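You operate a simulated robot arm through the tools that you are given. There is no shell and no other tool. Be economical: measure what you need, move in short steps, check, and stop when the job is done.

The job below is to be done with a simulated two-armed robot. You get a single attempt, and the scene is never put back.

## Task
Pour about 30 ml of varnish into the grey cup; cap the bottle again.
Fine: the bottle goes back to its spot. Set down upright: what you pick out.

The check looks at the end state, three seconds after you hand in, the way a careful person would. Anything else that was tipped, shoved, dropped, spilled or broken makes it a failure. A push-on lid holds only when it is set on centred and level and pressed home; a screw cap is set on level and turned clockwise until tight.

## Robot
Two 7-joint arms with three-finger grippers on one trunk, on a base that drives. Base frame: it is fixed to the floor where the robot stands at the start and does not move with it; the origin is under the middle of the robot, x ahead of it, y to its left, z up. Lengths are in mm, angles in degrees, forces in N, time in s.
The left shoulder is at the start at [42, 154, 1007], the right one opposite. With the tool pointing down near the work surface each hand reaches from about 100 to 600 mm from the robot's upright axis, wherever it stands, measured 20 degrees to its own side. Places, roughly: mixing end of the ink bench [600, -300, 900]. Payload 2.69 kg a hand.
Tool frame (each hand has its own): the origin (TCP) lies between the finger pads and is the grasp point; the fingertips stand 29 mm ahead of it; z points along the fingers, y is the line along which they close. The gripper opens to 120 mm. The gripper's body begins 78 mm behind the TCP.
Orientation is told as [roll, pitch, yaw] about the base's x, y, z axes, in that order, counted from this pose: with the fingers straight down and closing along the base's y, the tool's x points along the base's -x, its y along +y and its z along -z.

## Interface
- The arms move only by the tool step_arm. It takes "left_increments", "right_increments" or both (then of equal length, played together; a hand with none holds still); each is a list of rows, each an object of numbers (a shift or turn left out is 0, a gripper value left out holds the last): "ax", "ay", "az": the turn, a rotation vector about the tool's x, y, z in units of 6 degrees (1.0 is 6 degrees); "x", "y", "z": the shift along the tool's x, y, z in units of 20 mm (1.0 is 20 mm); "grip": the opening, from 0 (shut) to 1 (fully open). In form: [{"ax": .., "ay": .., "az": .., "x": .., "y": .., "z": .., "grip": ..}, ...]. A call has 1 to 10 rows; each row shifts and turns the commanded pose from where the row before left it, along the tool's axes as they then stand. A call with a number of a shift or a turn outside -1 to 1 is refused whole. Rows are played at 5 a second. More than 50 mm and 8.6 degrees between two rows, or a gripper value outside its range, and nothing of the call is played. A pose out of reach is approached as far as the arm can. The call stops where the force on the tool passes 60 N (or 10 N more than at its start, if that is more) or the arm is blocked; 0.2 s more then pass. The fingers move at their own pace and stop on an object; they squeeze with about 38 N. The grip force told is the motor's: it shows also when the fingers shut on nothing. Time passes only in rows, and 0.2 s behind the last, so rows that do not move let the fingers close. The reply holds the time, the measured pose of the TCP, the force on the tool along the base axes, the opening and the grip force, in the units named above and with some noise, with the torque about the TCP (base axes, N m) and any sound that the robot's microphone picked up.
- Cameras (640 x 400 px; columns grow to the right, rows downward): "scene" is now at [140.7, -48.2, 1161.5]; the picture's right is [-0.54, -0.84, 0.00], its down [-0.44, 0.28, -0.85] and it looks along [0.72, -0.46, -0.52] (base axes); focal length 252 px, centre (320, 200). "left" rides on the left gripper at [63, 0, -104] in its tool frame; the picture's right is [0.00, 1.00, 0.00], its down [-0.83, 0.00, -0.56] and it looks along [-0.56, 0.00, 0.83] (tool axes); focal length 275 px, centre (320, 200). "right" rides on the right gripper at [63, 0, -104] in its tool frame; the picture's right is [0.00, 1.00, 0.00], its down [-0.83, 0.00, -0.56] and it looks along [-0.56, 0.00, 0.83] (tool axes); focal length 275 px, centre (320, 200).
- snapshot(camera): a new picture of that camera. It takes no simulated time.
- move_column(by): slides the trunk up (or, below 0, down) by that many mm; the arms and the scene camera ride with it, the base frame stays. It gives what a move gives, with no picture.
- steer(legs): drives the robot by 1 to 6 legs, each [ahead, left, turn to the left] in mm, mm and degrees, along the robot's own axes; the way and the turn of a leg run together, so that a leg with both is an arc; at most 1500 mm and 180 degrees a leg. The arms and the cameras ride along, it lands a little off, and it stops where it bumps. It gives what a move gives.
- head_to(pan, tilt): turns the head with the scene camera to pan (to the left, within 80 degrees either way) and tilt (down, from -29 to 69), counted from straight ahead of the robot. It gives what a move gives.
- pixel_to_xyz(camera, pixels): for up to 12 pixels [column, row] of the newest picture of that camera ("zoom" is the newest enlarged one), the place [x, y, z] in the base frame of the surface seen there, good to about 2 mm. It takes no simulated time.
- zoom(camera, box): a new picture of the part [left, top, right, bottom] of that camera's present view, enlarged. It takes no simulated time.
- job_done(): hands the job in; it is judged then, once.

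Work in short steps. Measure before you move; look again where a grasp or a placing could have gone wrong, and mend it. You have 80 turns and 62 pictures in all, those below and enlarged ones among them. Open the grippers and draw the arms clear of the work before you hand the job in, unless the task says otherwise; then end with one line.

The tools are called after "Emit:" as name(argument=value, ...) on one line, values as JSON. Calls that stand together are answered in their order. step_arm: Moves the arms, as the interface text tells. Its arguments: {"type":"object","properties":{"left_increments":{"type":"array","items":{"type":"object","properties":{"ax":{"type":"number"},"ay":{"type":"number"},"az":{"type":"number"},"x":{"type":"number"},"y":{"type":"number"},"z":{"type":"number"},"grip":{"type":"number"}}}},"right_increments":{"type":"array","items":{"type":"object","properties":{"ax":{"type":"number"},"ay":{"type":"number"},"az":{"type":"number"},"x":{"type":"number"},"y":{"type":"number"},"z":{"type":"number"},"grip":{"type":"number"}}}}},"required":[]} The other tools are called the same way: move_column (by) slides the trunk up or down; steer (legs) drives the base; head_to (pan, tilt) turns the head that bears the scene camera; snapshot (camera) takes a picture; pixel_to_xyz (camera, pixels) gives the place of the surface under pixels of a picture; zoom (camera, box) takes an enlarged picture of a part of a camera's view; job_done () hands the job in.

At the start:

```text
clock: 0.0
left_tool_pos: [343.9, -12.8, 1000.1]
left_tool_rot: [0.0, -0.1, 0.0]
left_ft_force: [-0.5, 0.1, 0.9]
left_wrist_torque: [-0.01, 0.01, -0.01]
left_finger_gap: 120.1
left_gripper_force: 0.1
right_tool_pos: [343.3, -446.5, 999.7]
right_tool_rot: [-0.1, 0.0, -0.1]
right_ft_force: [-0.4, -0.1, -0.5]
right_wrist_torque: [0.03, 0.0, 0.01]
right_finger_gap: 119.9
right_gripper_force: 0.1
trunk travel left (down, up): [-375.0, 63.0]
robot x, y, heading: [-0.2, 1.8, 0.1]
head pan, tilt: [-32.6, 31.6]
```

scene: 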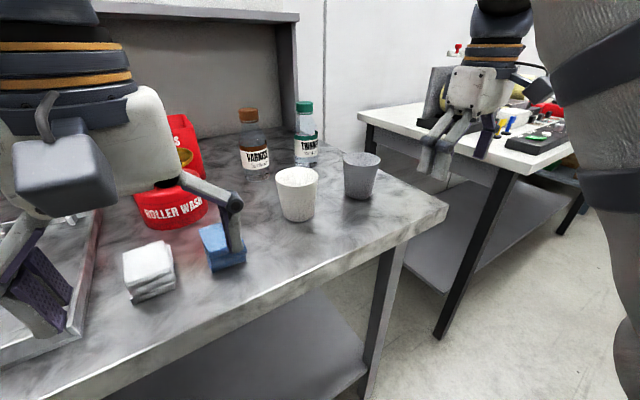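
right: 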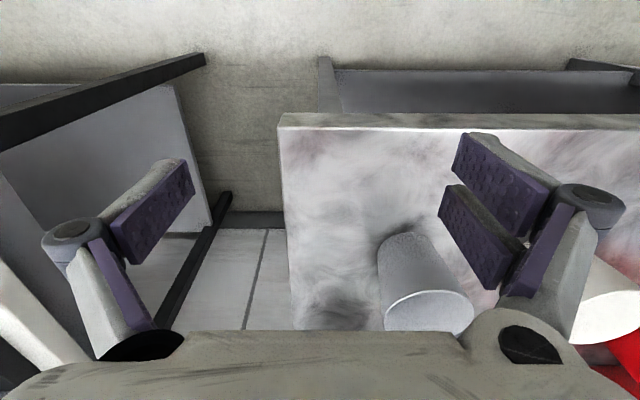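
left: 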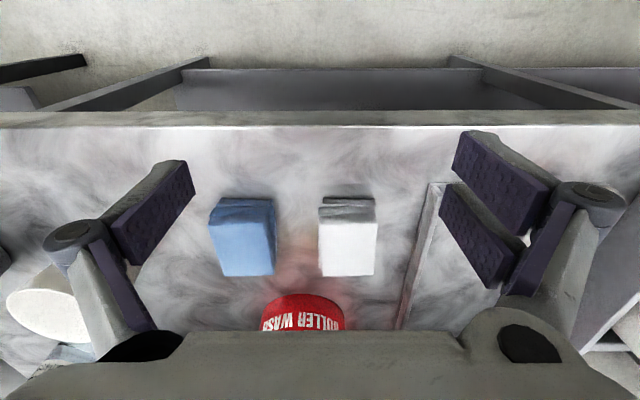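

The scene shows the varnish bottle (orange-brown cap) near (252,145), the thinner (green cap) near (305,135), a white cup (297,193) and a grey cup (361,175). I zoom in to measure.

Emit:
zoom(camera="scene", box=[200, 80, 420, 240])

Emit:
pixel_to_xyz(camera="scene", pixels=[[247, 110], [248, 120], [254, 158], [256, 173], [304, 105], [306, 163], [296, 172], [297, 219], [361, 156], [360, 198], [344, 158], [379, 158]])

```text
2.50 times, centred on (310, 160) of scene
```

zoom: 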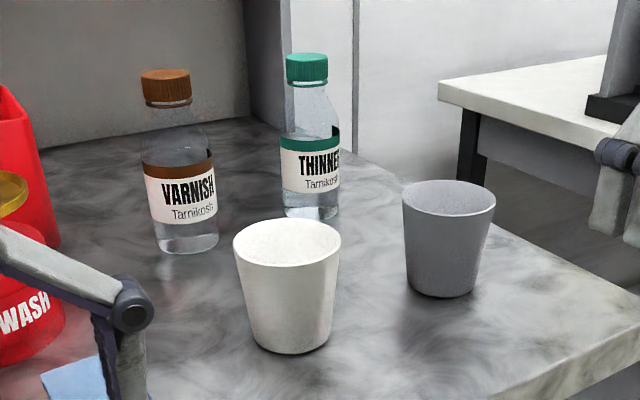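

```text
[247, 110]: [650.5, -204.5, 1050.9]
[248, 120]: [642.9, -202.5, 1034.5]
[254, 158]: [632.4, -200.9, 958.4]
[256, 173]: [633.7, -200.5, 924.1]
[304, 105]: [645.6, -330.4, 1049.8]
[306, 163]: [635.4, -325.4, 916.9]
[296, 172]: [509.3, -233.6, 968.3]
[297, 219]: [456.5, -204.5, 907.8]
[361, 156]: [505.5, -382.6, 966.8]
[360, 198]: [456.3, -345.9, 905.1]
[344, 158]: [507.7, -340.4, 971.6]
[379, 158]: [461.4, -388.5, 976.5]
```

Before moving I need the table's front edge and the clutter's extents, so I measure those on the same picture.

Emit:
pixel_to_xyz(camera="scene", pixels=[[230, 306], [440, 212], [100, 370], [150, 210], [180, 128], [225, 260], [150, 295], [285, 100], [200, 60], [290, 30], [350, 290], [240, 160]])

Emit:
pixel_to_xyz(camera="zoom", pixels=[[143, 90], [166, 90], [190, 90], [165, 70], [166, 76], [147, 165], [180, 175], [214, 175], [185, 252], [285, 70], [327, 70], [449, 192]])

Emit:
zoom(camera="scene", box=[225, 95, 335, 185])

```text
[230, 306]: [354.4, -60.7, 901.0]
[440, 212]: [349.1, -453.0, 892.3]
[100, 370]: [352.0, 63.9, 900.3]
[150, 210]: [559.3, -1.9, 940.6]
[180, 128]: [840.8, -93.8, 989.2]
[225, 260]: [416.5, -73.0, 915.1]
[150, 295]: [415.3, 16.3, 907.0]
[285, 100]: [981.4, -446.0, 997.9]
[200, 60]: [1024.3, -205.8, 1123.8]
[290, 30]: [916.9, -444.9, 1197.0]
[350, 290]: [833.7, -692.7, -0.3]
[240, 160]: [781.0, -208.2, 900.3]
```

```text
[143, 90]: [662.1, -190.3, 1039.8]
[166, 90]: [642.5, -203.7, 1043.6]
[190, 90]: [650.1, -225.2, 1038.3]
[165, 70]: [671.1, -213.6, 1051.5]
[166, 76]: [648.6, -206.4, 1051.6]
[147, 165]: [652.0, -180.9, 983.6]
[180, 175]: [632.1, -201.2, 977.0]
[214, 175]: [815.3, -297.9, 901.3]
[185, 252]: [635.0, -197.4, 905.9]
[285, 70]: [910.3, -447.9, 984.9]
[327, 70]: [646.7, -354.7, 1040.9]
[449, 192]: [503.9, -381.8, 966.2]
```

```text
4.44 times, centred on (280, 140) of scene
```

zoom: 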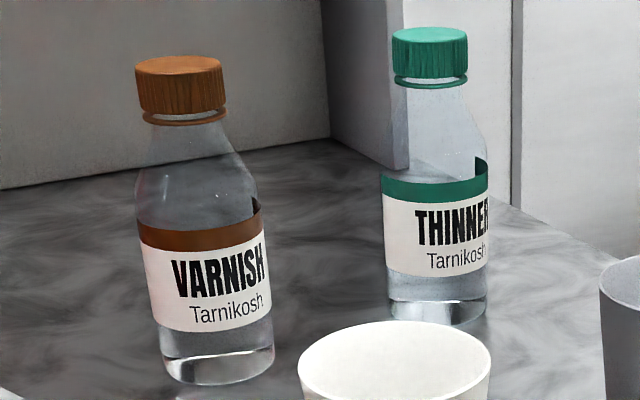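

The varnish bottle axis is at about (659,-210), with its cap from z 1028 to 1052 and a body radius of about 28. The white cup is at about (481,-216) and the grey cup at about (482,-364). I plan to grip the bottle with the left hand from the left-front and unscrew with the right hand. First I raise both hands and look at the base clearance and the can.

Emit:
step_arm(left_increments=[{"z": -1}, {"z": -1}, {"z": -1}, {"z": -1}, {"z": -1}], right_increments=[{"z": -1}, {"z": -1}, {"z": -1}, {"z": -1}, {"z": -1}])

Emit:
head_to(pan=0, tilt=62)

Emit:
snapshot(camera="scene")

```text
clock: 1.2
left_tool_pos: [343.9, -13.5, 1100.6]
left_tool_rot: [0.1, -0.1, 0.0]
left_ft_force: [0.3, 0.1, 0.1]
left_wrist_torque: [0.0, 0.0, 0.0]
left_finger_gap: 120.1
left_gripper_force: 0.1
right_tool_pos: [342.4, -446.3, 1098.1]
right_tool_rot: [0.1, 0.0, -0.1]
right_ft_force: [0.1, 0.5, 0.7]
right_wrist_torque: [-0.01, 0.0, -0.02]
right_finger_gap: 119.9
right_gripper_force: 0.0
trunk travel left (down, up): [-375.0, 63.0]
robot x, y, heading: [2.6, 3.8, -0.1]
head pan, tilt: [-32.6, 31.6]
```

```text
clock: 2.2
left_tool_pos: [344.3, -10.9, 1098.5]
left_tool_rot: [0.1, -0.1, 0.2]
left_ft_force: [34.6, 19.6, -26.7]
left_wrist_torque: [-2.71, 2.16, -1.93]
left_finger_gap: 119.9
left_gripper_force: 0.0
right_tool_pos: [343.0, -445.1, 1098.8]
right_tool_rot: [0.0, 0.0, 0.0]
right_ft_force: [-0.4, -0.3, 0.3]
right_wrist_torque: [0.0, 0.03, 0.0]
right_finger_gap: 119.9
right_gripper_force: 0.0
trunk travel left (down, up): [-375.0, 63.0]
robot x, y, heading: [1.7, -3.7, -0.3]
head pan, tilt: [0.0, 62.0]
```

```text
56 pictures are left
```

scene: 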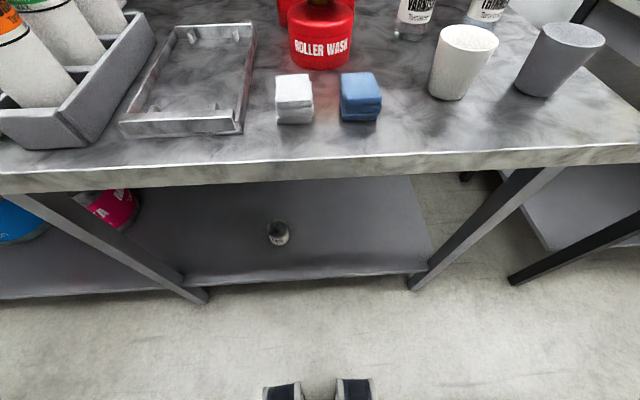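

The left tool shows about 40 N after the head turn, so the head likely touches the left arm. I measure the floor clearance, then turn the head back.

Emit:
pixel_to_xyz(camera="scene", pixels=[[282, 388], [356, 382], [300, 277], [205, 297], [415, 285], [320, 60], [292, 45], [352, 45], [360, 112], [294, 120], [318, 10], [480, 30]])

Emit:
head_to(pan=-32, tilt=31)

```text
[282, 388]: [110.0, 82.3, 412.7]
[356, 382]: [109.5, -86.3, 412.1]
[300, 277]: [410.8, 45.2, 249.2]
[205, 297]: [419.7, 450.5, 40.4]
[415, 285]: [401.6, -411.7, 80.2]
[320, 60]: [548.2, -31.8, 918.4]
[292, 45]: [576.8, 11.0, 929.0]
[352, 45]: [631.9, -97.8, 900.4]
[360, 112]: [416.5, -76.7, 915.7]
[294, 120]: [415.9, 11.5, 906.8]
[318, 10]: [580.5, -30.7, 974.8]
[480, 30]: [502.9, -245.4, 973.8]
```

```text
clock: 3.1
left_tool_pos: [343.0, -12.8, 1099.8]
left_tool_rot: [0.0, -0.1, 0.0]
left_ft_force: [-0.4, 0.6, 0.0]
left_wrist_torque: [0.01, -0.01, 0.0]
left_finger_gap: 120.2
left_gripper_force: 0.1
right_tool_pos: [343.0, -445.2, 1099.9]
right_tool_rot: [0.0, 0.0, -0.1]
right_ft_force: [-0.3, -0.3, -0.9]
right_wrist_torque: [0.0, 0.01, 0.0]
right_finger_gap: 120.0
right_gripper_force: 0.0
trunk travel left (down, up): [-375.0, 63.0]
robot x, y, heading: [1.8, -1.3, 0.0]
head pan, tilt: [-32.0, 31.0]
```

Forces are back to zero, and the robot's front is at x≈110 against the table edge at 350. I drive 120 mm ahead.

Emit:
steer(legs=[[120, 0, 0]])

Emit:
snapshot(camera="scene")

```text
clock: 4.4
left_tool_pos: [462.8, -10.9, 1099.5]
left_tool_rot: [0.1, 0.0, 0.2]
left_ft_force: [0.6, 0.9, -0.2]
left_wrist_torque: [-0.02, 0.0, -0.03]
left_finger_gap: 119.9
left_gripper_force: 0.0
right_tool_pos: [463.8, -444.0, 1098.9]
right_tool_rot: [0.0, -0.1, 0.2]
right_ft_force: [1.0, 0.4, 0.0]
right_wrist_torque: [-0.01, 0.03, -0.01]
right_finger_gap: 120.0
right_gripper_force: 0.0
trunk travel left (down, up): [-375.0, 63.0]
robot x, y, heading: [119.2, 1.7, 0.3]
head pan, tilt: [-32.0, 31.0]
```

```text
55 pictures are left
```

scene: 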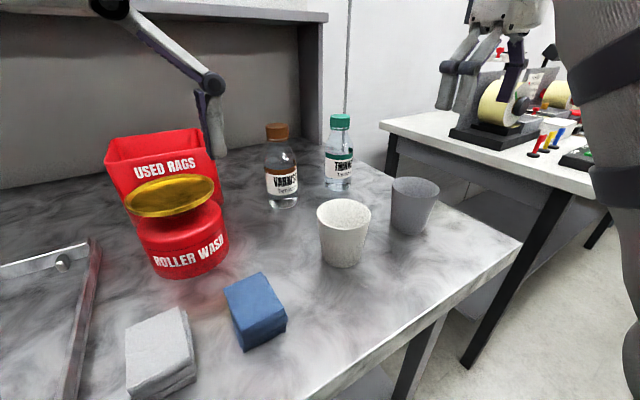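

Drove fine. I re-measure bottle, can and cups from this nearer view.

Emit:
zoom(camera="scene", box=[220, 100, 460, 280])

Emit:
pixel_to_xyz(camera="scene", pixels=[[277, 126], [277, 134], [281, 185], [283, 205], [229, 250], [213, 187], [170, 200], [344, 207], [345, 262], [415, 183], [408, 232], [185, 215]])

```text
2.22 times, centred on (340, 190) of scene
```

zoom: 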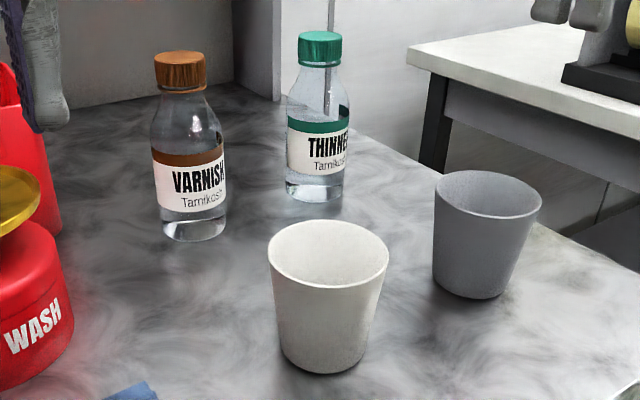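

```text
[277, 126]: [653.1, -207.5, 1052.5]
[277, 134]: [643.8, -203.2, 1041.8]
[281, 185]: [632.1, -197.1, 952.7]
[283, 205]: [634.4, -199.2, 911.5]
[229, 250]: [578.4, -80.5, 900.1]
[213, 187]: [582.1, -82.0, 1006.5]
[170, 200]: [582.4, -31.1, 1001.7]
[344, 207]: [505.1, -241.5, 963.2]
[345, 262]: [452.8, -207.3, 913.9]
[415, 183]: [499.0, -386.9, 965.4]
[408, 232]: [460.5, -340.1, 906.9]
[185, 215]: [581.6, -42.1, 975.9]
```

The can is at (582,-31) with its dish reaching z≈1006. I turn the left tool 30° to the right, then tilt it 50° forward, staying high.

Emit:
step_arm(left_increments=[{"az": 1, "grip": 0.7}, {"az": 1}, {"az": 1}, {"az": 1}, {"az": 1}, {"ay": -1}, {"ay": -1}, {"ay": -1}, {"ay": -1}])

Emit:
step_arm(left_increments=[{"ay": -1}, {"ay": -1}, {"ay": -1}, {"ay": -1}, {"ay": -0.33}])

```text
clock: 6.4
left_tool_pos: [462.2, -10.5, 1099.1]
left_tool_rot: [0.0, -24.2, -29.8]
left_ft_force: [0.5, -0.2, 0.0]
left_wrist_torque: [0.0, 0.0, 0.05]
left_finger_gap: 83.8
left_gripper_force: 0.1
right_tool_pos: [462.9, -443.1, 1100.4]
right_tool_rot: [-0.1, 0.0, 0.1]
right_ft_force: [-0.7, 0.2, -0.4]
right_wrist_torque: [-0.02, 0.0, -0.02]
right_finger_gap: 119.7
right_gripper_force: 0.0
trunk travel left (down, up): [-375.0, 63.0]
robot x, y, heading: [117.2, 0.7, -0.1]
head pan, tilt: [-32.0, 31.0]
```

```text
clock: 7.6
left_tool_pos: [461.0, -12.9, 1098.4]
left_tool_rot: [0.0, -50.1, -29.8]
left_ft_force: [0.6, 0.2, 0.9]
left_wrist_torque: [0.04, 0.02, 0.01]
left_finger_gap: 83.9
left_gripper_force: 0.0
right_tool_pos: [462.3, -443.6, 1100.6]
right_tool_rot: [0.0, 0.1, 0.3]
right_ft_force: [-0.4, 0.4, 0.4]
right_wrist_torque: [-0.01, 0.01, -0.01]
right_finger_gap: 120.3
right_gripper_force: 0.0
trunk travel left (down, up): [-375.0, 63.0]
robot x, y, heading: [116.3, 3.7, 0.2]
head pan, tilt: [-32.0, 31.0]
```

The orientation is as planned (pitch -50, yaw -30). Next I move to the pre-grasp point at about (586,-168,1036) and look.

Emit:
step_arm(left_increments=[{"x": -0.35, "y": -0.37, "z": 0.91}, {"x": -0.35, "y": -0.37, "z": 0.91}, {"x": -0.35, "y": -0.37, "z": 0.91}, {"x": -0.35, "y": -0.37, "z": 0.91}, {"x": -0.35, "y": -0.37, "z": 0.91}, {"x": -0.35, "y": -0.37, "z": 0.91}, {"x": -0.35, "y": -0.37, "z": 0.91}, {"x": -0.35, "y": -0.37, "z": 0.91}, {"x": -0.35, "y": -0.37, "z": 0.91}, {"x": -0.35, "y": -0.37, "z": 0.91}])

Emit:
snapshot(camera="left")

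Emit:
snapshot(camera="scene")

```text
clock: 9.8
left_tool_pos: [584.6, -167.5, 1036.6]
left_tool_rot: [0.0, -50.1, -29.9]
left_ft_force: [0.3, -0.1, -0.1]
left_wrist_torque: [0.01, -0.03, 0.01]
left_finger_gap: 83.7
left_gripper_force: 0.1
right_tool_pos: [462.8, -444.7, 1099.8]
right_tool_rot: [-0.1, 0.0, 0.2]
right_ft_force: [-0.7, 0.1, -0.2]
right_wrist_torque: [-0.01, 0.01, 0.01]
right_finger_gap: 120.0
right_gripper_force: 0.1
trunk travel left (down, up): [-375.0, 63.0]
robot x, y, heading: [117.4, 5.6, 0.1]
head pan, tilt: [-32.0, 31.0]
```

```text
53 pictures are left
```

left: 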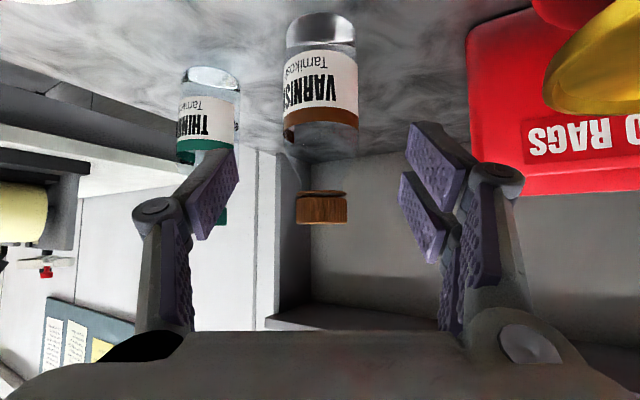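

```text
52 pictures are left
```

scene: 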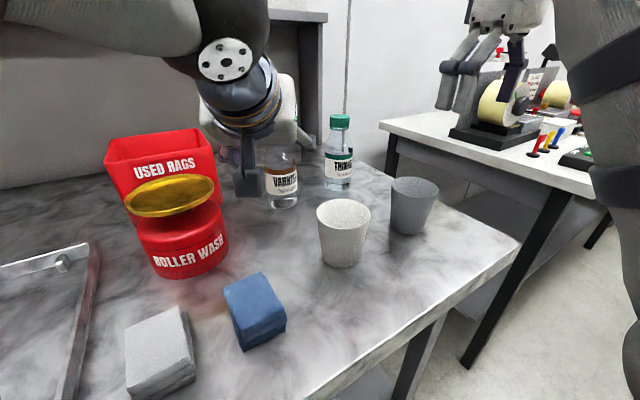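

In the left picture the bottle is centred at column 321, so the hand is aligned. I advance 110 mm along the tool axis.

Emit:
step_arm(left_increments=[{"z": 0.7}, {"z": 0.7}, {"z": 0.7}, {"z": 0.7}, {"z": 0.7}, {"z": 0.7}, {"z": 0.7}, {"z": 0.65}])

Emit:
snapshot(camera="left")

```text
clock: 11.6
left_tool_pos: [659.7, -209.8, 965.2]
left_tool_rot: [0.2, -50.0, -29.8]
left_ft_force: [-0.1, -0.9, -0.5]
left_wrist_torque: [-0.03, 0.02, -0.01]
left_finger_gap: 83.9
left_gripper_force: 0.0
right_tool_pos: [461.7, -444.1, 1099.8]
right_tool_rot: [0.1, 0.0, 0.2]
right_ft_force: [0.3, -0.3, 0.0]
right_wrist_torque: [-0.01, 0.01, -0.01]
right_finger_gap: 120.0
right_gripper_force: 0.1
trunk travel left (down, up): [-375.0, 63.0]
robot x, y, heading: [117.0, -2.0, 0.1]
head pan, tilt: [-32.0, 31.0]
```

```text
51 pictures are left
```

left: 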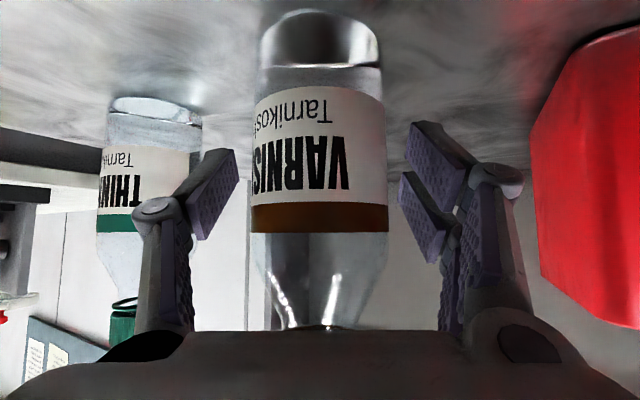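

The bottle is centred between the fingers (columns 255–385). I close the grip.

Emit:
step_arm(left_increments=[{"grip": 0.3}, {"grip": 0.3}, {"grip": 0}, {}, {}])

Emit:
snapshot(camera="left")

Emit:
zoom(camera="scene", box=[200, 80, 360, 220])

```text
clock: 12.8
left_tool_pos: [658.9, -209.5, 964.0]
left_tool_rot: [0.0, -50.1, -29.8]
left_ft_force: [-0.3, -0.1, 1.9]
left_wrist_torque: [0.05, -0.08, -0.02]
left_finger_gap: 55.9
left_gripper_force: 37.8
right_tool_pos: [461.8, -445.1, 1101.0]
right_tool_rot: [0.1, 0.0, 0.2]
right_ft_force: [-0.5, 0.1, -0.2]
right_wrist_torque: [-0.03, -0.04, 0.0]
right_finger_gap: 119.8
right_gripper_force: 0.0
trunk travel left (down, up): [-375.0, 63.0]
robot x, y, heading: [117.8, 1.7, 0.5]
head pan, tilt: [-32.0, 31.0]
```

```text
50 pictures are left
```

left: 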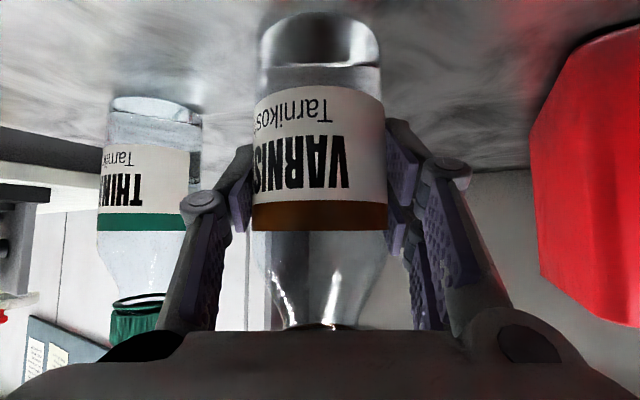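

```text
2.86 times, centred on (280, 150) of scene
```

zoom: 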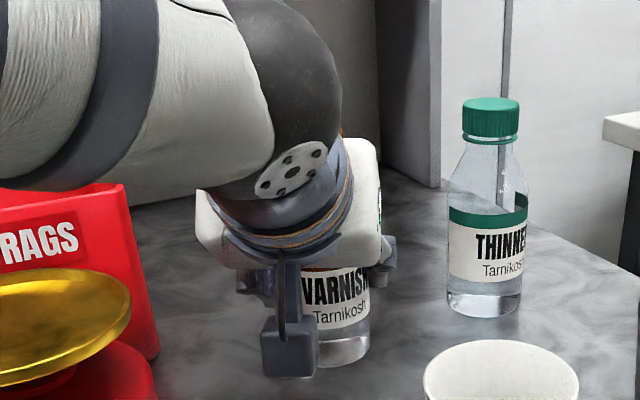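

The grip is firm (gap 56, 38 N). Leaving the bottle on the table, I bring the right hand over the cap at a safe height with a narrower opening.

Emit:
step_arm(right_increments=[{"z": -1, "grip": 0.6}, {"x": -0.9, "y": 1}, {"x": -0.9, "y": 1}, {"x": -0.9, "y": 1}, {"x": -0.9, "y": 1}, {"x": -0.9, "y": 1}, {"x": -0.9, "y": 1}, {"x": -0.9, "y": 1}, {"x": -0.9, "y": 1}])

Emit:
snapshot(camera="scene")

Emit:
snapshot(camera="right")

```text
clock: 14.8
left_tool_pos: [658.4, -208.6, 964.7]
left_tool_rot: [0.0, -50.1, -29.8]
left_ft_force: [1.1, -0.5, 2.8]
left_wrist_torque: [0.07, -0.1, -0.04]
left_finger_gap: 56.2
left_gripper_force: 38.1
right_tool_pos: [606.8, -282.8, 1119.4]
right_tool_rot: [0.0, -0.1, 0.0]
right_ft_force: [-0.7, -0.3, 1.2]
right_wrist_torque: [-0.01, 0.04, -0.01]
right_finger_gap: 72.1
right_gripper_force: 0.1
trunk travel left (down, up): [-375.0, 63.0]
robot x, y, heading: [119.7, -1.7, 0.1]
head pan, tilt: [-32.0, 31.0]
```

```text
48 pictures are left
```

scene: 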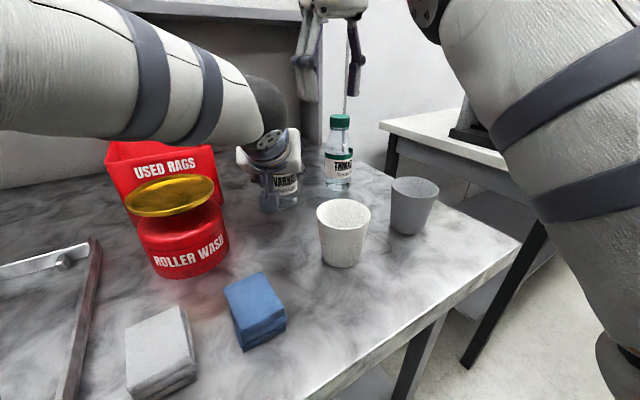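

```text
47 pictures are left
```

right: 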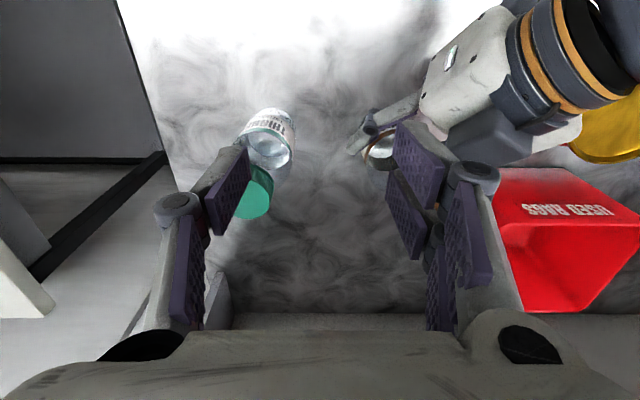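

The path is clear. I centre over the cap at (659,-209.5) and turn the tool -60° ready for unscrewing.

Emit:
step_arm(right_increments=[{"x": -0.65, "y": 0.91}, {"x": -0.65, "y": 0.91}, {"x": -0.65, "y": 0.91}, {"x": -0.65, "y": 0.91}])

Emit:
step_arm(right_increments=[{"az": 1}, {"az": 1}, {"az": 1}, {"az": 1}, {"az": 1}, {"az": 1}, {"az": 1}, {"az": 1}, {"az": 1}, {"az": 1}])

Emit:
snapshot(camera="right")

```text
clock: 15.8
left_tool_pos: [659.2, -209.5, 964.8]
left_tool_rot: [0.1, -50.1, -29.8]
left_ft_force: [-0.4, 1.2, 3.4]
left_wrist_torque: [0.16, -0.05, 0.0]
left_finger_gap: 56.2
left_gripper_force: 38.2
right_tool_pos: [620.1, -245.8, 1110.8]
right_tool_rot: [-0.1, -0.1, 0.2]
right_ft_force: [0.3, -0.2, -0.5]
right_wrist_torque: [0.01, 0.02, -0.02]
right_finger_gap: 71.7
right_gripper_force: 0.0
right hand out of reach, approached as far as the arm can: row 1, 2, 3, 4
trunk travel left (down, up): [-375.0, 63.0]
robot x, y, heading: [119.2, -0.8, 0.3]
head pan, tilt: [-32.0, 31.0]
```

```text
clock: 18.0
left_tool_pos: [657.6, -209.3, 963.7]
left_tool_rot: [0.0, -50.1, -29.8]
left_ft_force: [0.9, 1.1, 3.5]
left_wrist_torque: [0.15, -0.13, 0.01]
left_finger_gap: 56.1
left_gripper_force: 38.3
right_tool_pos: [619.3, -247.1, 1111.3]
right_tool_rot: [0.1, -0.1, -59.9]
right_ft_force: [0.1, 0.4, -0.2]
right_wrist_torque: [0.02, 0.0, -0.02]
right_finger_gap: 71.9
right_gripper_force: 0.1
trunk travel left (down, up): [-375.0, 63.0]
robot x, y, heading: [116.8, 0.9, 0.4]
head pan, tilt: [-32.0, 31.0]
```

```text
46 pictures are left
```

right: 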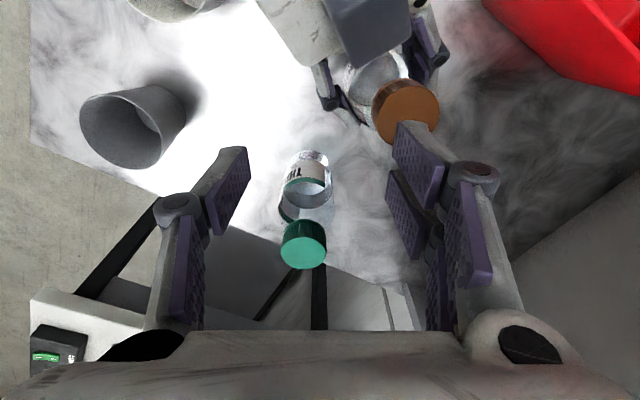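

The right hand runs out of reach at (620,-246). I'll lift the bottle 20 mm and bring it nearer to about (600,-215), which is clear of the white cup. The right hand goes there first, a bit higher.

Emit:
step_arm(right_increments=[{"x": 0.93}, {"x": 0.93}, {"z": -1}])

Emit:
step_arm(left_increments=[{"x": -0.38, "z": -0.32}, {"x": -0.39, "z": -0.32}, {"x": 0.39, "y": -0.42, "z": -0.465}, {"x": 0.39, "y": -0.42, "z": -0.465}, {"x": 0.39, "y": -0.42, "z": -0.465}, {"x": 0.39, "y": -0.42, "z": -0.465}, {}])

Emit:
snapshot(camera="right")

Emit:
snapshot(camera="scene")

```text
clock: 18.8
left_tool_pos: [658.2, -209.2, 965.4]
left_tool_rot: [0.0, -50.1, -29.8]
left_ft_force: [-0.6, 0.8, 3.8]
left_wrist_torque: [0.11, -0.01, 0.0]
left_finger_gap: 55.9
left_gripper_force: 38.2
right_tool_pos: [600.1, -213.9, 1132.2]
right_tool_rot: [0.1, -0.2, -59.8]
right_ft_force: [-0.2, 0.5, -0.3]
right_wrist_torque: [0.0, -0.03, 0.0]
right_finger_gap: 72.2
right_gripper_force: 0.1
trunk travel left (down, up): [-375.0, 63.0]
robot x, y, heading: [121.3, 1.0, 0.1]
head pan, tilt: [-32.0, 31.0]
```

```text
clock: 20.4
left_tool_pos: [598.9, -213.7, 985.0]
left_tool_rot: [0.0, -50.1, -29.8]
left_ft_force: [0.8, -0.3, -1.8]
left_wrist_torque: [0.0, -0.01, 0.0]
left_finger_gap: 56.1
left_gripper_force: 38.3
right_tool_pos: [601.5, -212.7, 1131.4]
right_tool_rot: [0.1, 0.0, -59.8]
right_ft_force: [-0.2, 0.5, -0.3]
right_wrist_torque: [-0.01, 0.01, -0.01]
right_finger_gap: 72.1
right_gripper_force: 0.0
trunk travel left (down, up): [-375.0, 63.0]
robot x, y, heading: [120.2, -0.3, 0.2]
head pan, tilt: [-32.0, 31.0]
```

```text
45 pictures are left
```

right: 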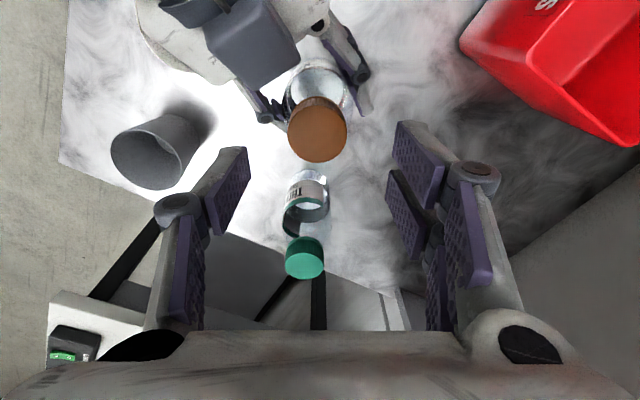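

```text
44 pictures are left
```

scene: 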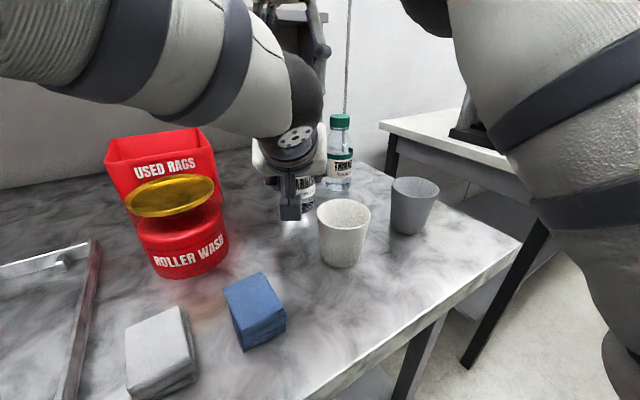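

The cap is under the hand at (317,130). I measure its centre from the right camera.

Emit:
pixel_to_xyz(camera="right", pixels=[[317, 134], [291, 130], [346, 130], [317, 158], [317, 107], [318, 100]])

```text
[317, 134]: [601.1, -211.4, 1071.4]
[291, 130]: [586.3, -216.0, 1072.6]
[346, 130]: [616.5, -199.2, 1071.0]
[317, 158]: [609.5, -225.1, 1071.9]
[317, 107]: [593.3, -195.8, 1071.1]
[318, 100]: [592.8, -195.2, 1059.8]
```

The cap centre is at about (601,-210.5), top z 1071.5, radius about 17. I descend 52 mm with a 2 mm correction and close on the cap.

Emit:
step_arm(right_increments=[{"x": 0.1, "y": 0.06, "z": 0.65}, {"z": 0.65}, {"z": 0.65}, {"z": 0.65}])

Emit:
snapshot(camera="right")

```text
clock: 21.4
left_tool_pos: [601.1, -212.2, 985.2]
left_tool_rot: [0.0, -50.0, -29.6]
left_ft_force: [-0.3, -0.7, -1.5]
left_wrist_torque: [0.02, -0.01, -0.02]
left_finger_gap: 55.8
left_gripper_force: 38.2
right_tool_pos: [602.1, -211.2, 1079.0]
right_tool_rot: [0.0, 0.0, -59.8]
right_ft_force: [-0.8, -0.9, -0.9]
right_wrist_torque: [-0.01, -0.01, -0.01]
right_finger_gap: 71.8
right_gripper_force: 0.0
trunk travel left (down, up): [-375.0, 63.0]
robot x, y, heading: [119.7, -1.7, 0.1]
head pan, tilt: [-32.0, 31.0]
```

```text
43 pictures are left
```

right: 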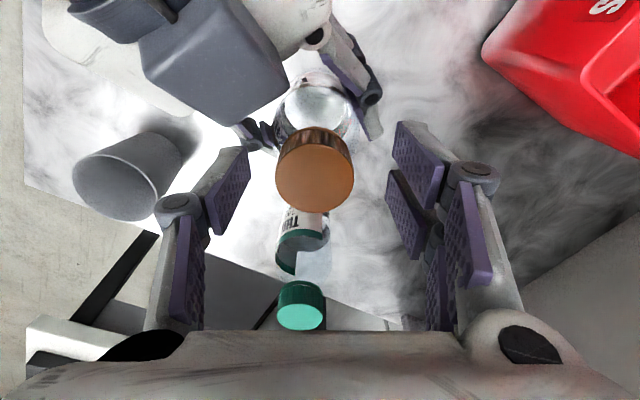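

The cap sits centred between the fingertips (column 315). I close gently and settle.

Emit:
step_arm(right_increments=[{"grip": 0.4}, {"grip": 0}, {}, {}])

```text
clock: 22.4
left_tool_pos: [601.3, -212.4, 984.9]
left_tool_rot: [0.1, -50.2, -29.7]
left_ft_force: [21.3, 7.1, -2.1]
left_wrist_torque: [-0.37, 1.15, 0.03]
left_finger_gap: 56.2
left_gripper_force: 37.7
right_tool_pos: [601.7, -210.9, 1079.1]
right_tool_rot: [-0.2, 0.0, -59.8]
right_ft_force: [-21.4, -6.0, 1.8]
right_wrist_torque: [-0.2, 0.79, -0.02]
right_finger_gap: 34.7
right_gripper_force: 37.8
trunk travel left (down, up): [-375.0, 63.0]
robot x, y, heading: [116.8, 0.5, 0.3]
head pan, tilt: [-32.0, 31.0]
```

There is a lateral load of about 22 N from slight off-centring along the closing direction. I shift the right hand 2 mm to relieve it.

Emit:
step_arm(right_increments=[{"y": -0.1}, {}])

```text
clock: 23.0
left_tool_pos: [598.9, -212.5, 984.3]
left_tool_rot: [0.0, -50.1, -29.8]
left_ft_force: [11.0, 5.6, -1.2]
left_wrist_torque: [-0.44, 0.49, 0.01]
left_finger_gap: 56.2
left_gripper_force: 37.8
right_tool_pos: [601.1, -212.5, 1080.1]
right_tool_rot: [0.0, 0.1, -59.9]
right_ft_force: [-10.5, -6.3, -0.7]
right_wrist_torque: [-0.13, 0.56, -0.03]
right_finger_gap: 34.5
right_gripper_force: 38.2
trunk travel left (down, up): [-375.0, 63.0]
robot x, y, heading: [118.7, -0.9, 0.1]
head pan, tilt: [-32.0, 31.0]
```

The load halved, so I shift another 2 mm and then start unscrewing counter-clockwise by 12°.

Emit:
step_arm(right_increments=[{"y": -0.1}, {}, {"az": -1}, {"az": -1}])

```text
clock: 24.0
left_tool_pos: [598.7, -213.3, 985.2]
left_tool_rot: [0.1, -50.0, -29.9]
left_ft_force: [-9.7, 0.1, -1.9]
left_wrist_torque: [-0.16, -0.78, -0.02]
left_finger_gap: 56.0
left_gripper_force: 38.3
right_tool_pos: [599.3, -212.5, 1080.0]
right_tool_rot: [0.0, -0.2, -47.6]
right_ft_force: [8.3, 0.0, 0.3]
right_wrist_torque: [0.14, -0.05, 0.0]
right_finger_gap: 34.5
right_gripper_force: 37.8
trunk travel left (down, up): [-375.0, 63.0]
robot x, y, heading: [118.6, -0.1, 0.1]
head pan, tilt: [-32.0, 31.0]
```

The cap turned without much torque. I keep turning another 60°.

Emit:
step_arm(right_increments=[{"az": -1}, {"az": -1}, {"az": -1}, {"az": -1}, {"az": -1}, {"az": -1}, {"az": -1}, {"az": -1}, {"az": -1}, {"az": -1}])

```text
clock: 26.2
left_tool_pos: [600.3, -213.3, 985.0]
left_tool_rot: [0.0, -50.0, -29.8]
left_ft_force: [-7.2, -4.2, -0.7]
left_wrist_torque: [0.24, -0.75, 0.01]
left_finger_gap: 56.1
left_gripper_force: 37.7
right_tool_pos: [598.9, -214.7, 1079.7]
right_tool_rot: [-0.1, 0.1, 12.3]
right_ft_force: [7.3, 4.6, -1.1]
right_wrist_torque: [0.17, 0.03, 0.01]
right_finger_gap: 34.7
right_gripper_force: 38.4
trunk travel left (down, up): [-375.0, 63.0]
robot x, y, heading: [120.6, -2.9, 0.1]
head pan, tilt: [-32.0, 31.0]
```

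No sign of binding so far. I continue another 60°.

Emit:
step_arm(right_increments=[{"az": -1}, {"az": -1}, {"az": -1}, {"az": -1}, {"az": -1}, {"az": -1}, {"az": -1}, {"az": -1}, {"az": -1}, {"az": -1}])

Emit:
snapshot(camera="right")

```text
clock: 28.4
left_tool_pos: [598.7, -211.7, 984.6]
left_tool_rot: [0.2, -50.0, -29.7]
left_ft_force: [-7.6, 10.1, -6.1]
left_wrist_torque: [-0.41, -0.51, -0.01]
left_finger_gap: 56.2
left_gripper_force: 38.1
right_tool_pos: [599.5, -214.4, 1080.3]
right_tool_rot: [0.1, 0.0, 72.3]
right_ft_force: [6.3, -9.5, 4.7]
right_wrist_torque: [-0.47, -0.17, -0.04]
right_finger_gap: 34.7
right_gripper_force: 38.2
trunk travel left (down, up): [-375.0, 63.0]
robot x, y, heading: [119.5, -0.7, 0.2]
head pan, tilt: [-32.0, 31.0]
```

```text
42 pictures are left
```

right: 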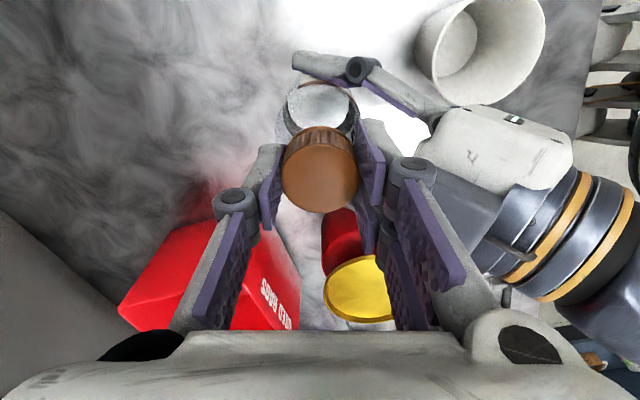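

An upward push of about 5 N shows the cap rising on its thread. I follow up 1.5 mm and keep turning.

Emit:
step_arm(right_increments=[{"z": -0.08}, {"az": -1}, {"az": -1}, {"az": -1}, {"az": -1}, {"az": -1}, {"az": -1}, {"az": -1}, {"az": -1}])

```text
clock: 30.4
left_tool_pos: [599.6, -212.7, 985.0]
left_tool_rot: [0.0, -50.0, -29.8]
left_ft_force: [-10.4, 10.1, -0.6]
left_wrist_torque: [-0.28, -0.78, 0.04]
left_finger_gap: 56.4
left_gripper_force: 38.1
right_tool_pos: [598.7, -212.0, 1080.2]
right_tool_rot: [-0.1, 0.0, 120.4]
right_ft_force: [10.4, -10.4, -1.1]
right_wrist_torque: [-0.76, -0.18, -0.02]
right_finger_gap: 34.5
right_gripper_force: 38.2
trunk travel left (down, up): [-375.0, 63.0]
robot x, y, heading: [117.4, -1.2, 0.2]
head pan, tilt: [-32.0, 31.0]
```

180° are done. I test by lifting 3 mm to see whether the cap is free.

Emit:
step_arm(right_increments=[{"z": -0.15}, {}])

```text
clock: 31.0
left_tool_pos: [597.8, -213.9, 987.6]
left_tool_rot: [0.0, -50.2, -29.8]
left_ft_force: [-12.9, 8.2, 13.4]
left_wrist_torque: [0.04, -0.53, -0.01]
left_finger_gap: 56.3
left_gripper_force: 37.4
right_tool_pos: [599.4, -214.1, 1082.9]
right_tool_rot: [0.0, 0.1, 120.2]
right_ft_force: [11.7, -8.3, -15.4]
right_wrist_torque: [-0.77, -0.71, -0.01]
right_finger_gap: 34.2
right_gripper_force: 38.2
trunk travel left (down, up): [-375.0, 63.0]
robot x, y, heading: [118.2, 3.8, 0.1]
head pan, tilt: [-32.0, 31.0]
```

It is still threaded (15 N pull). I turn further while it holds.

Emit:
step_arm(right_increments=[{"az": -1}, {"az": -1}, {"az": -1}, {"az": -1}, {"az": -1}, {"az": -1}])

```text
clock: 32.4
left_tool_pos: [599.8, -213.3, 985.6]
left_tool_rot: [0.0, -50.1, -29.9]
left_ft_force: [-4.7, -1.9, 22.5]
left_wrist_torque: [0.62, -0.07, 0.02]
left_finger_gap: 55.8
left_gripper_force: 38.5
right_tool_pos: [598.6, -213.1, 1084.7]
right_tool_rot: [0.0, -0.1, 156.4]
right_ft_force: [4.2, 1.9, -24.3]
right_wrist_torque: [-0.41, -0.36, 0.03]
right_finger_gap: 34.5
right_gripper_force: 38.7
trunk travel left (down, up): [-375.0, 63.0]
robot x, y, heading: [119.3, 0.6, 0.3]
head pan, tilt: [-32.0, 31.0]
```

The pull rose to 24 N. I check the left camera for whether the bottle itself rotated in the grip.

Emit:
snapshot(camera="left")

Emit:
snapshot(camera="right")

```text
41 pictures are left
```

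left: 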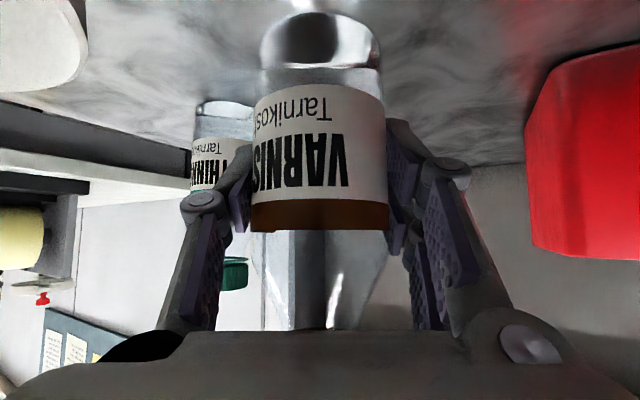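

```text
40 pictures are left
```

right: 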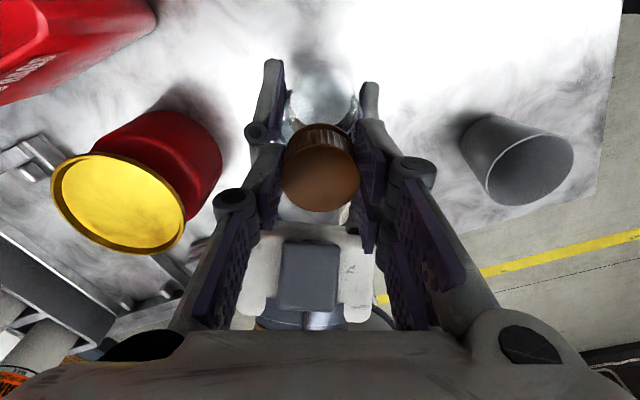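

The bottle didn't rotate, and there was no slip torque, so the cap turned 216° in its thread. I relieve the pull, open slightly, swing back 216° and regrip.

Emit:
step_arm(right_increments=[{"z": 0.1, "grip": 0.45}, {}, {"az": 1}, {"az": 1}, {"az": 1}, {"az": 1}, {"az": 1}, {"az": 1}, {"az": 1}, {"az": 1}])

Emit:
step_arm(right_increments=[{"az": 1}, {"az": 1}, {"az": 1}, {"az": 1}, {"az": 1}, {"az": 1}, {"az": 1}, {"az": 1}, {"az": 1}, {"az": 1}])

Emit:
step_arm(right_increments=[{"az": 1}, {"az": 1}, {"az": 1}, {"az": 1}, {"az": 1}, {"az": 1}, {"az": 1}, {"az": 1}, {"az": 1}, {"az": 1}])

Emit:
step_arm(right_increments=[{"az": 1}, {"az": 1}, {"az": 1}, {"az": 1}, {"az": 1}, {"az": 1}, {"az": 1}, {"az": 1}])

Emit:
snapshot(camera="right")

Emit:
pixel_to_xyz(camera="right", pixels=[[317, 170], [317, 205], [317, 160], [290, 175], [340, 175]])

```text
clock: 34.6
left_tool_pos: [600.8, -211.3, 985.6]
left_tool_rot: [0.0, -50.0, -29.4]
left_ft_force: [-5.8, 23.0, -0.8]
left_wrist_torque: [-2.15, -0.43, -0.9]
left_finger_gap: 56.1
left_gripper_force: 38.0
right_tool_pos: [598.9, -214.8, 1082.0]
right_tool_rot: [0.0, 0.3, 108.1]
right_ft_force: [5.6, -23.2, -1.2]
right_wrist_torque: [-0.12, -0.07, 0.86]
right_finger_gap: 55.1
right_gripper_force: 0.7
trunk travel left (down, up): [-375.0, 63.0]
robot x, y, heading: [115.1, -0.2, 0.2]
head pan, tilt: [-32.0, 31.0]
```

```text
clock: 35.2
left_tool_pos: [602.6, -208.5, 984.3]
left_tool_rot: [0.2, -49.9, -28.9]
left_ft_force: [-0.5, 12.0, -2.2]
left_wrist_torque: [-1.09, -0.01, -0.51]
left_finger_gap: 56.3
left_gripper_force: 38.5
right_tool_pos: [598.5, -220.8, 1082.0]
right_tool_rot: [0.1, 1.1, 95.6]
right_ft_force: [-0.8, -11.9, 0.7]
right_wrist_torque: [0.02, 0.05, 0.46]
right_finger_gap: 54.7
right_gripper_force: 0.8
trunk travel left (down, up): [-375.0, 63.0]
robot x, y, heading: [119.2, -2.2, 0.3]
head pan, tilt: [-32.0, 31.0]
stopped in row 3 (left hand): the force on the tool passed its limit at 63 N (the readings are from after the stop); the commanded pose is now the measured one
```

```text
clock: 36.0
left_tool_pos: [606.3, -203.2, 985.4]
left_tool_rot: [0.4, -49.9, -28.2]
left_ft_force: [3.3, 6.4, -2.2]
left_wrist_torque: [-0.59, 0.31, -0.29]
left_finger_gap: 56.0
left_gripper_force: 38.3
right_tool_pos: [596.3, -227.9, 1083.7]
right_tool_rot: [0.1, 2.1, 78.4]
right_ft_force: [-2.9, -6.1, 0.4]
right_wrist_torque: [0.0, 0.03, 0.26]
right_finger_gap: 55.3
right_gripper_force: 0.9
trunk travel left (down, up): [-375.0, 63.0]
robot x, y, heading: [116.2, 0.1, 0.3]
head pan, tilt: [-32.0, 31.0]
stopped in row 4 (left hand): the force on the tool passed its limit at 63 N (the readings are from after the stop); the commanded pose is now the measured one
```

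```text
clock: 36.9
left_tool_pos: [612.0, -197.2, 984.9]
left_tool_rot: [0.7, -49.9, -27.4]
left_ft_force: [8.6, 6.3, -3.5]
left_wrist_torque: [-0.64, 0.69, -0.33]
left_finger_gap: 56.2
left_gripper_force: 38.0
right_tool_pos: [593.2, -232.3, 1082.9]
right_tool_rot: [-0.5, 2.8, 60.2]
right_ft_force: [-7.8, -5.2, 2.4]
right_wrist_torque: [0.06, 0.03, 0.46]
right_finger_gap: 56.5
right_gripper_force: 2.1
trunk travel left (down, up): [-375.0, 63.0]
robot x, y, heading: [118.1, -3.4, 0.3]
head pan, tilt: [-32.0, 31.0]
stopped in row 4 (left hand): the force on the tool passed its limit at 63 N (the readings are from after the stop); the commanded pose is now the measured one
```

```text
39 pictures are left
```

right: 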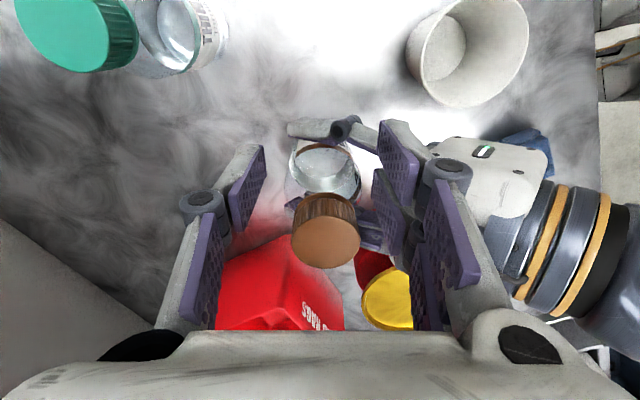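

```text
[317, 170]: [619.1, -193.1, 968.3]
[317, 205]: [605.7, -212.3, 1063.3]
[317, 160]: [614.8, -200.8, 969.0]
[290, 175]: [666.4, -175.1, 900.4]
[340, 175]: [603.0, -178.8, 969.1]
```

The open right fingers bumped the left gripper body while swinging back, and both arms were displaced some mm. I lift the right hand straight up to clear, then re-check.

Emit:
step_arm(right_increments=[{"z": -0.5}, {"z": -1}, {"z": -1}, {"z": -0.5}])

Emit:
snapshot(camera="left")

Emit:
snapshot(camera="right")

```text
clock: 37.9
left_tool_pos: [611.5, -197.7, 986.5]
left_tool_rot: [0.6, -49.9, -27.7]
left_ft_force: [0.3, 0.3, -1.9]
left_wrist_torque: [0.01, 0.02, -0.02]
left_finger_gap: 56.0
left_gripper_force: 38.3
right_tool_pos: [594.9, -229.7, 1133.8]
right_tool_rot: [-0.4, 2.6, 60.2]
right_ft_force: [-0.8, 0.3, 0.4]
right_wrist_torque: [-0.01, -0.01, -0.03]
right_finger_gap: 54.1
right_gripper_force: 0.1
right hand out of reach, approached as far as the arm can: row 4
trunk travel left (down, up): [-375.0, 63.0]
robot x, y, heading: [119.6, 3.1, 0.3]
head pan, tilt: [-32.0, 31.0]
```

```text
38 pictures are left
```

left: 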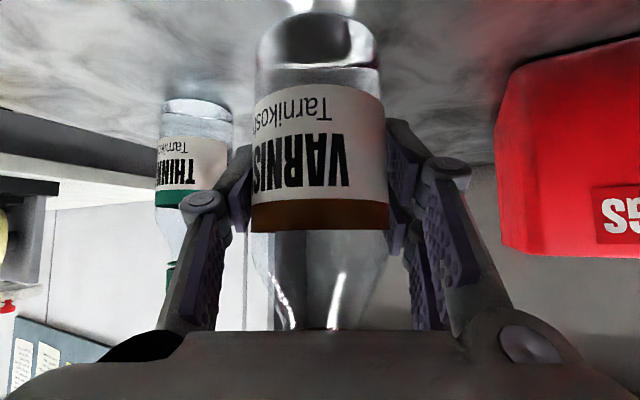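

```text
37 pictures are left
```

right: 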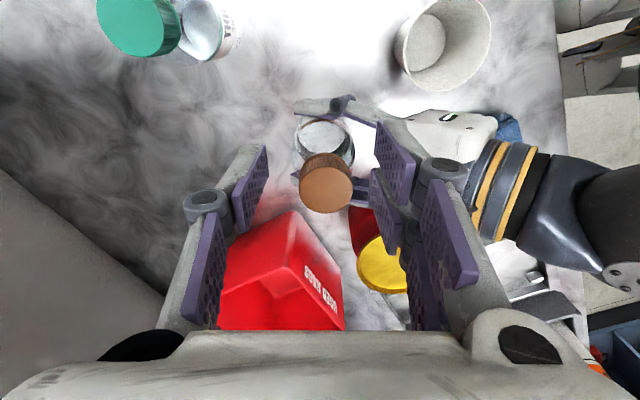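

Nothing was disturbed: the bottle still sits the same in the left grip. I swing the right hand back to about -60° up high, level its small tilt, and restore the left pose.

Emit:
step_arm(right_increments=[{"ay": -0.43, "ax": -0.07}, {"az": 1}, {"az": 1}, {"az": 1}, {"az": 1}, {"az": 1}, {"az": 1}, {"az": 1}, {"az": 1}, {"az": 1}], left_increments=[{"y": -0.48, "ax": 0.19, "az": 0.12}, {"y": -0.48, "z": -0.08, "x": 0.07, "ax": 0.19, "az": 0.115}, {}, {}, {}, {}, {}, {}, {}, {}])

Emit:
step_arm(right_increments=[{"az": 1}, {"az": 1}, {"az": 1}, {"az": 1}, {"az": 1}, {"az": 1}, {"az": 1}, {"az": 1}, {"az": 1}, {"az": 1}])

Emit:
step_arm(right_increments=[{"az": 1}])

Emit:
snapshot(camera="right")

```text
clock: 40.1
left_tool_pos: [600.1, -212.9, 984.9]
left_tool_rot: [0.2, -49.8, -29.9]
left_ft_force: [0.2, -0.4, -1.3]
left_wrist_torque: [0.0, 0.02, 0.02]
left_finger_gap: 56.0
left_gripper_force: 37.9
right_tool_pos: [595.6, -228.4, 1133.0]
right_tool_rot: [-0.1, -0.1, 6.3]
right_ft_force: [-0.3, 0.0, 0.2]
right_wrist_torque: [0.01, 0.02, 0.01]
right_finger_gap: 53.7
right_gripper_force: 0.0
trunk travel left (down, up): [-375.0, 63.0]
robot x, y, heading: [117.8, 1.3, 0.2]
head pan, tilt: [-32.0, 31.0]
```

```text
clock: 42.3
left_tool_pos: [599.7, -214.8, 986.1]
left_tool_rot: [0.2, -49.9, -29.9]
left_ft_force: [-0.6, 0.3, -1.4]
left_wrist_torque: [0.02, 0.02, 0.01]
left_finger_gap: 56.1
left_gripper_force: 38.2
right_tool_pos: [593.7, -229.6, 1134.2]
right_tool_rot: [0.1, 0.0, -53.8]
right_ft_force: [-0.1, 0.9, 0.6]
right_wrist_torque: [0.02, -0.02, 0.02]
right_finger_gap: 54.3
right_gripper_force: 0.0
trunk travel left (down, up): [-375.0, 63.0]
robot x, y, heading: [118.3, 1.0, 0.4]
head pan, tilt: [-32.0, 31.0]
```

```text
clock: 42.7
left_tool_pos: [599.5, -213.1, 985.3]
left_tool_rot: [0.1, -49.9, -29.9]
left_ft_force: [0.6, 0.4, -0.3]
left_wrist_torque: [-0.01, -0.02, 0.03]
left_finger_gap: 56.3
left_gripper_force: 38.1
right_tool_pos: [594.3, -228.7, 1133.5]
right_tool_rot: [0.1, 0.0, -59.7]
right_ft_force: [-0.9, 0.1, -0.2]
right_wrist_torque: [0.01, -0.03, 0.02]
right_finger_gap: 54.1
right_gripper_force: 0.1
trunk travel left (down, up): [-375.0, 63.0]
robot x, y, heading: [117.4, 2.0, 0.1]
head pan, tilt: [-32.0, 31.0]
```

```text
36 pictures are left
```

right: 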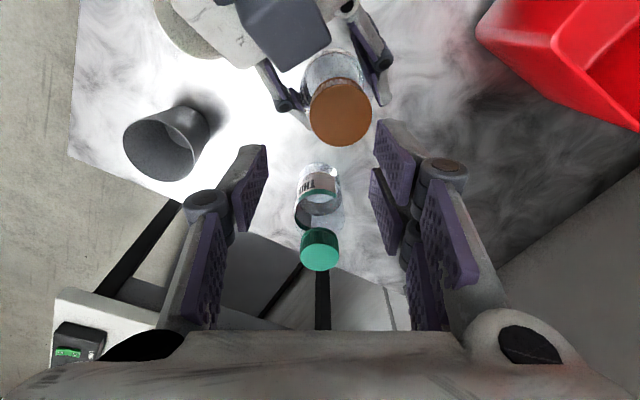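

I measure the cap top again around (341,112).

Emit:
pixel_to_xyz(camera="right", pixels=[[341, 115], [313, 113], [369, 113], [341, 141], [341, 90], [341, 80]])

```text
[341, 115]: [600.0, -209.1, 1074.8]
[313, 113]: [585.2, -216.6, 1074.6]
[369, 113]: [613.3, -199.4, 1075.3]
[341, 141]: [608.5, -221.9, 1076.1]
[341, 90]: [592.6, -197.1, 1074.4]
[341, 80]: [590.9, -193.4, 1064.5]
```

The cap has risen about 3.5 mm, to z 1075. I realign over it, descend 51 mm, grip and turn again.

Emit:
step_arm(right_increments=[{"x": 0.615, "y": 0.655}, {"z": 0.85}, {"z": 0.85}, {"z": 0.85}, {"grip": 0}, {}, {}])

```text
clock: 44.3
left_tool_pos: [601.7, -213.7, 985.8]
left_tool_rot: [0.1, -49.9, -29.9]
left_ft_force: [7.0, 1.6, -2.4]
left_wrist_torque: [-0.1, 0.47, -0.01]
left_finger_gap: 56.2
left_gripper_force: 37.4
right_tool_pos: [600.1, -212.6, 1083.8]
right_tool_rot: [0.0, -0.1, -59.7]
right_ft_force: [-7.5, -0.7, 1.9]
right_wrist_torque: [0.01, 0.23, -0.02]
right_finger_gap: 34.4
right_gripper_force: 38.0
trunk travel left (down, up): [-375.0, 63.0]
robot x, y, heading: [120.1, 1.6, 0.4]
head pan, tilt: [-32.0, 31.0]
```

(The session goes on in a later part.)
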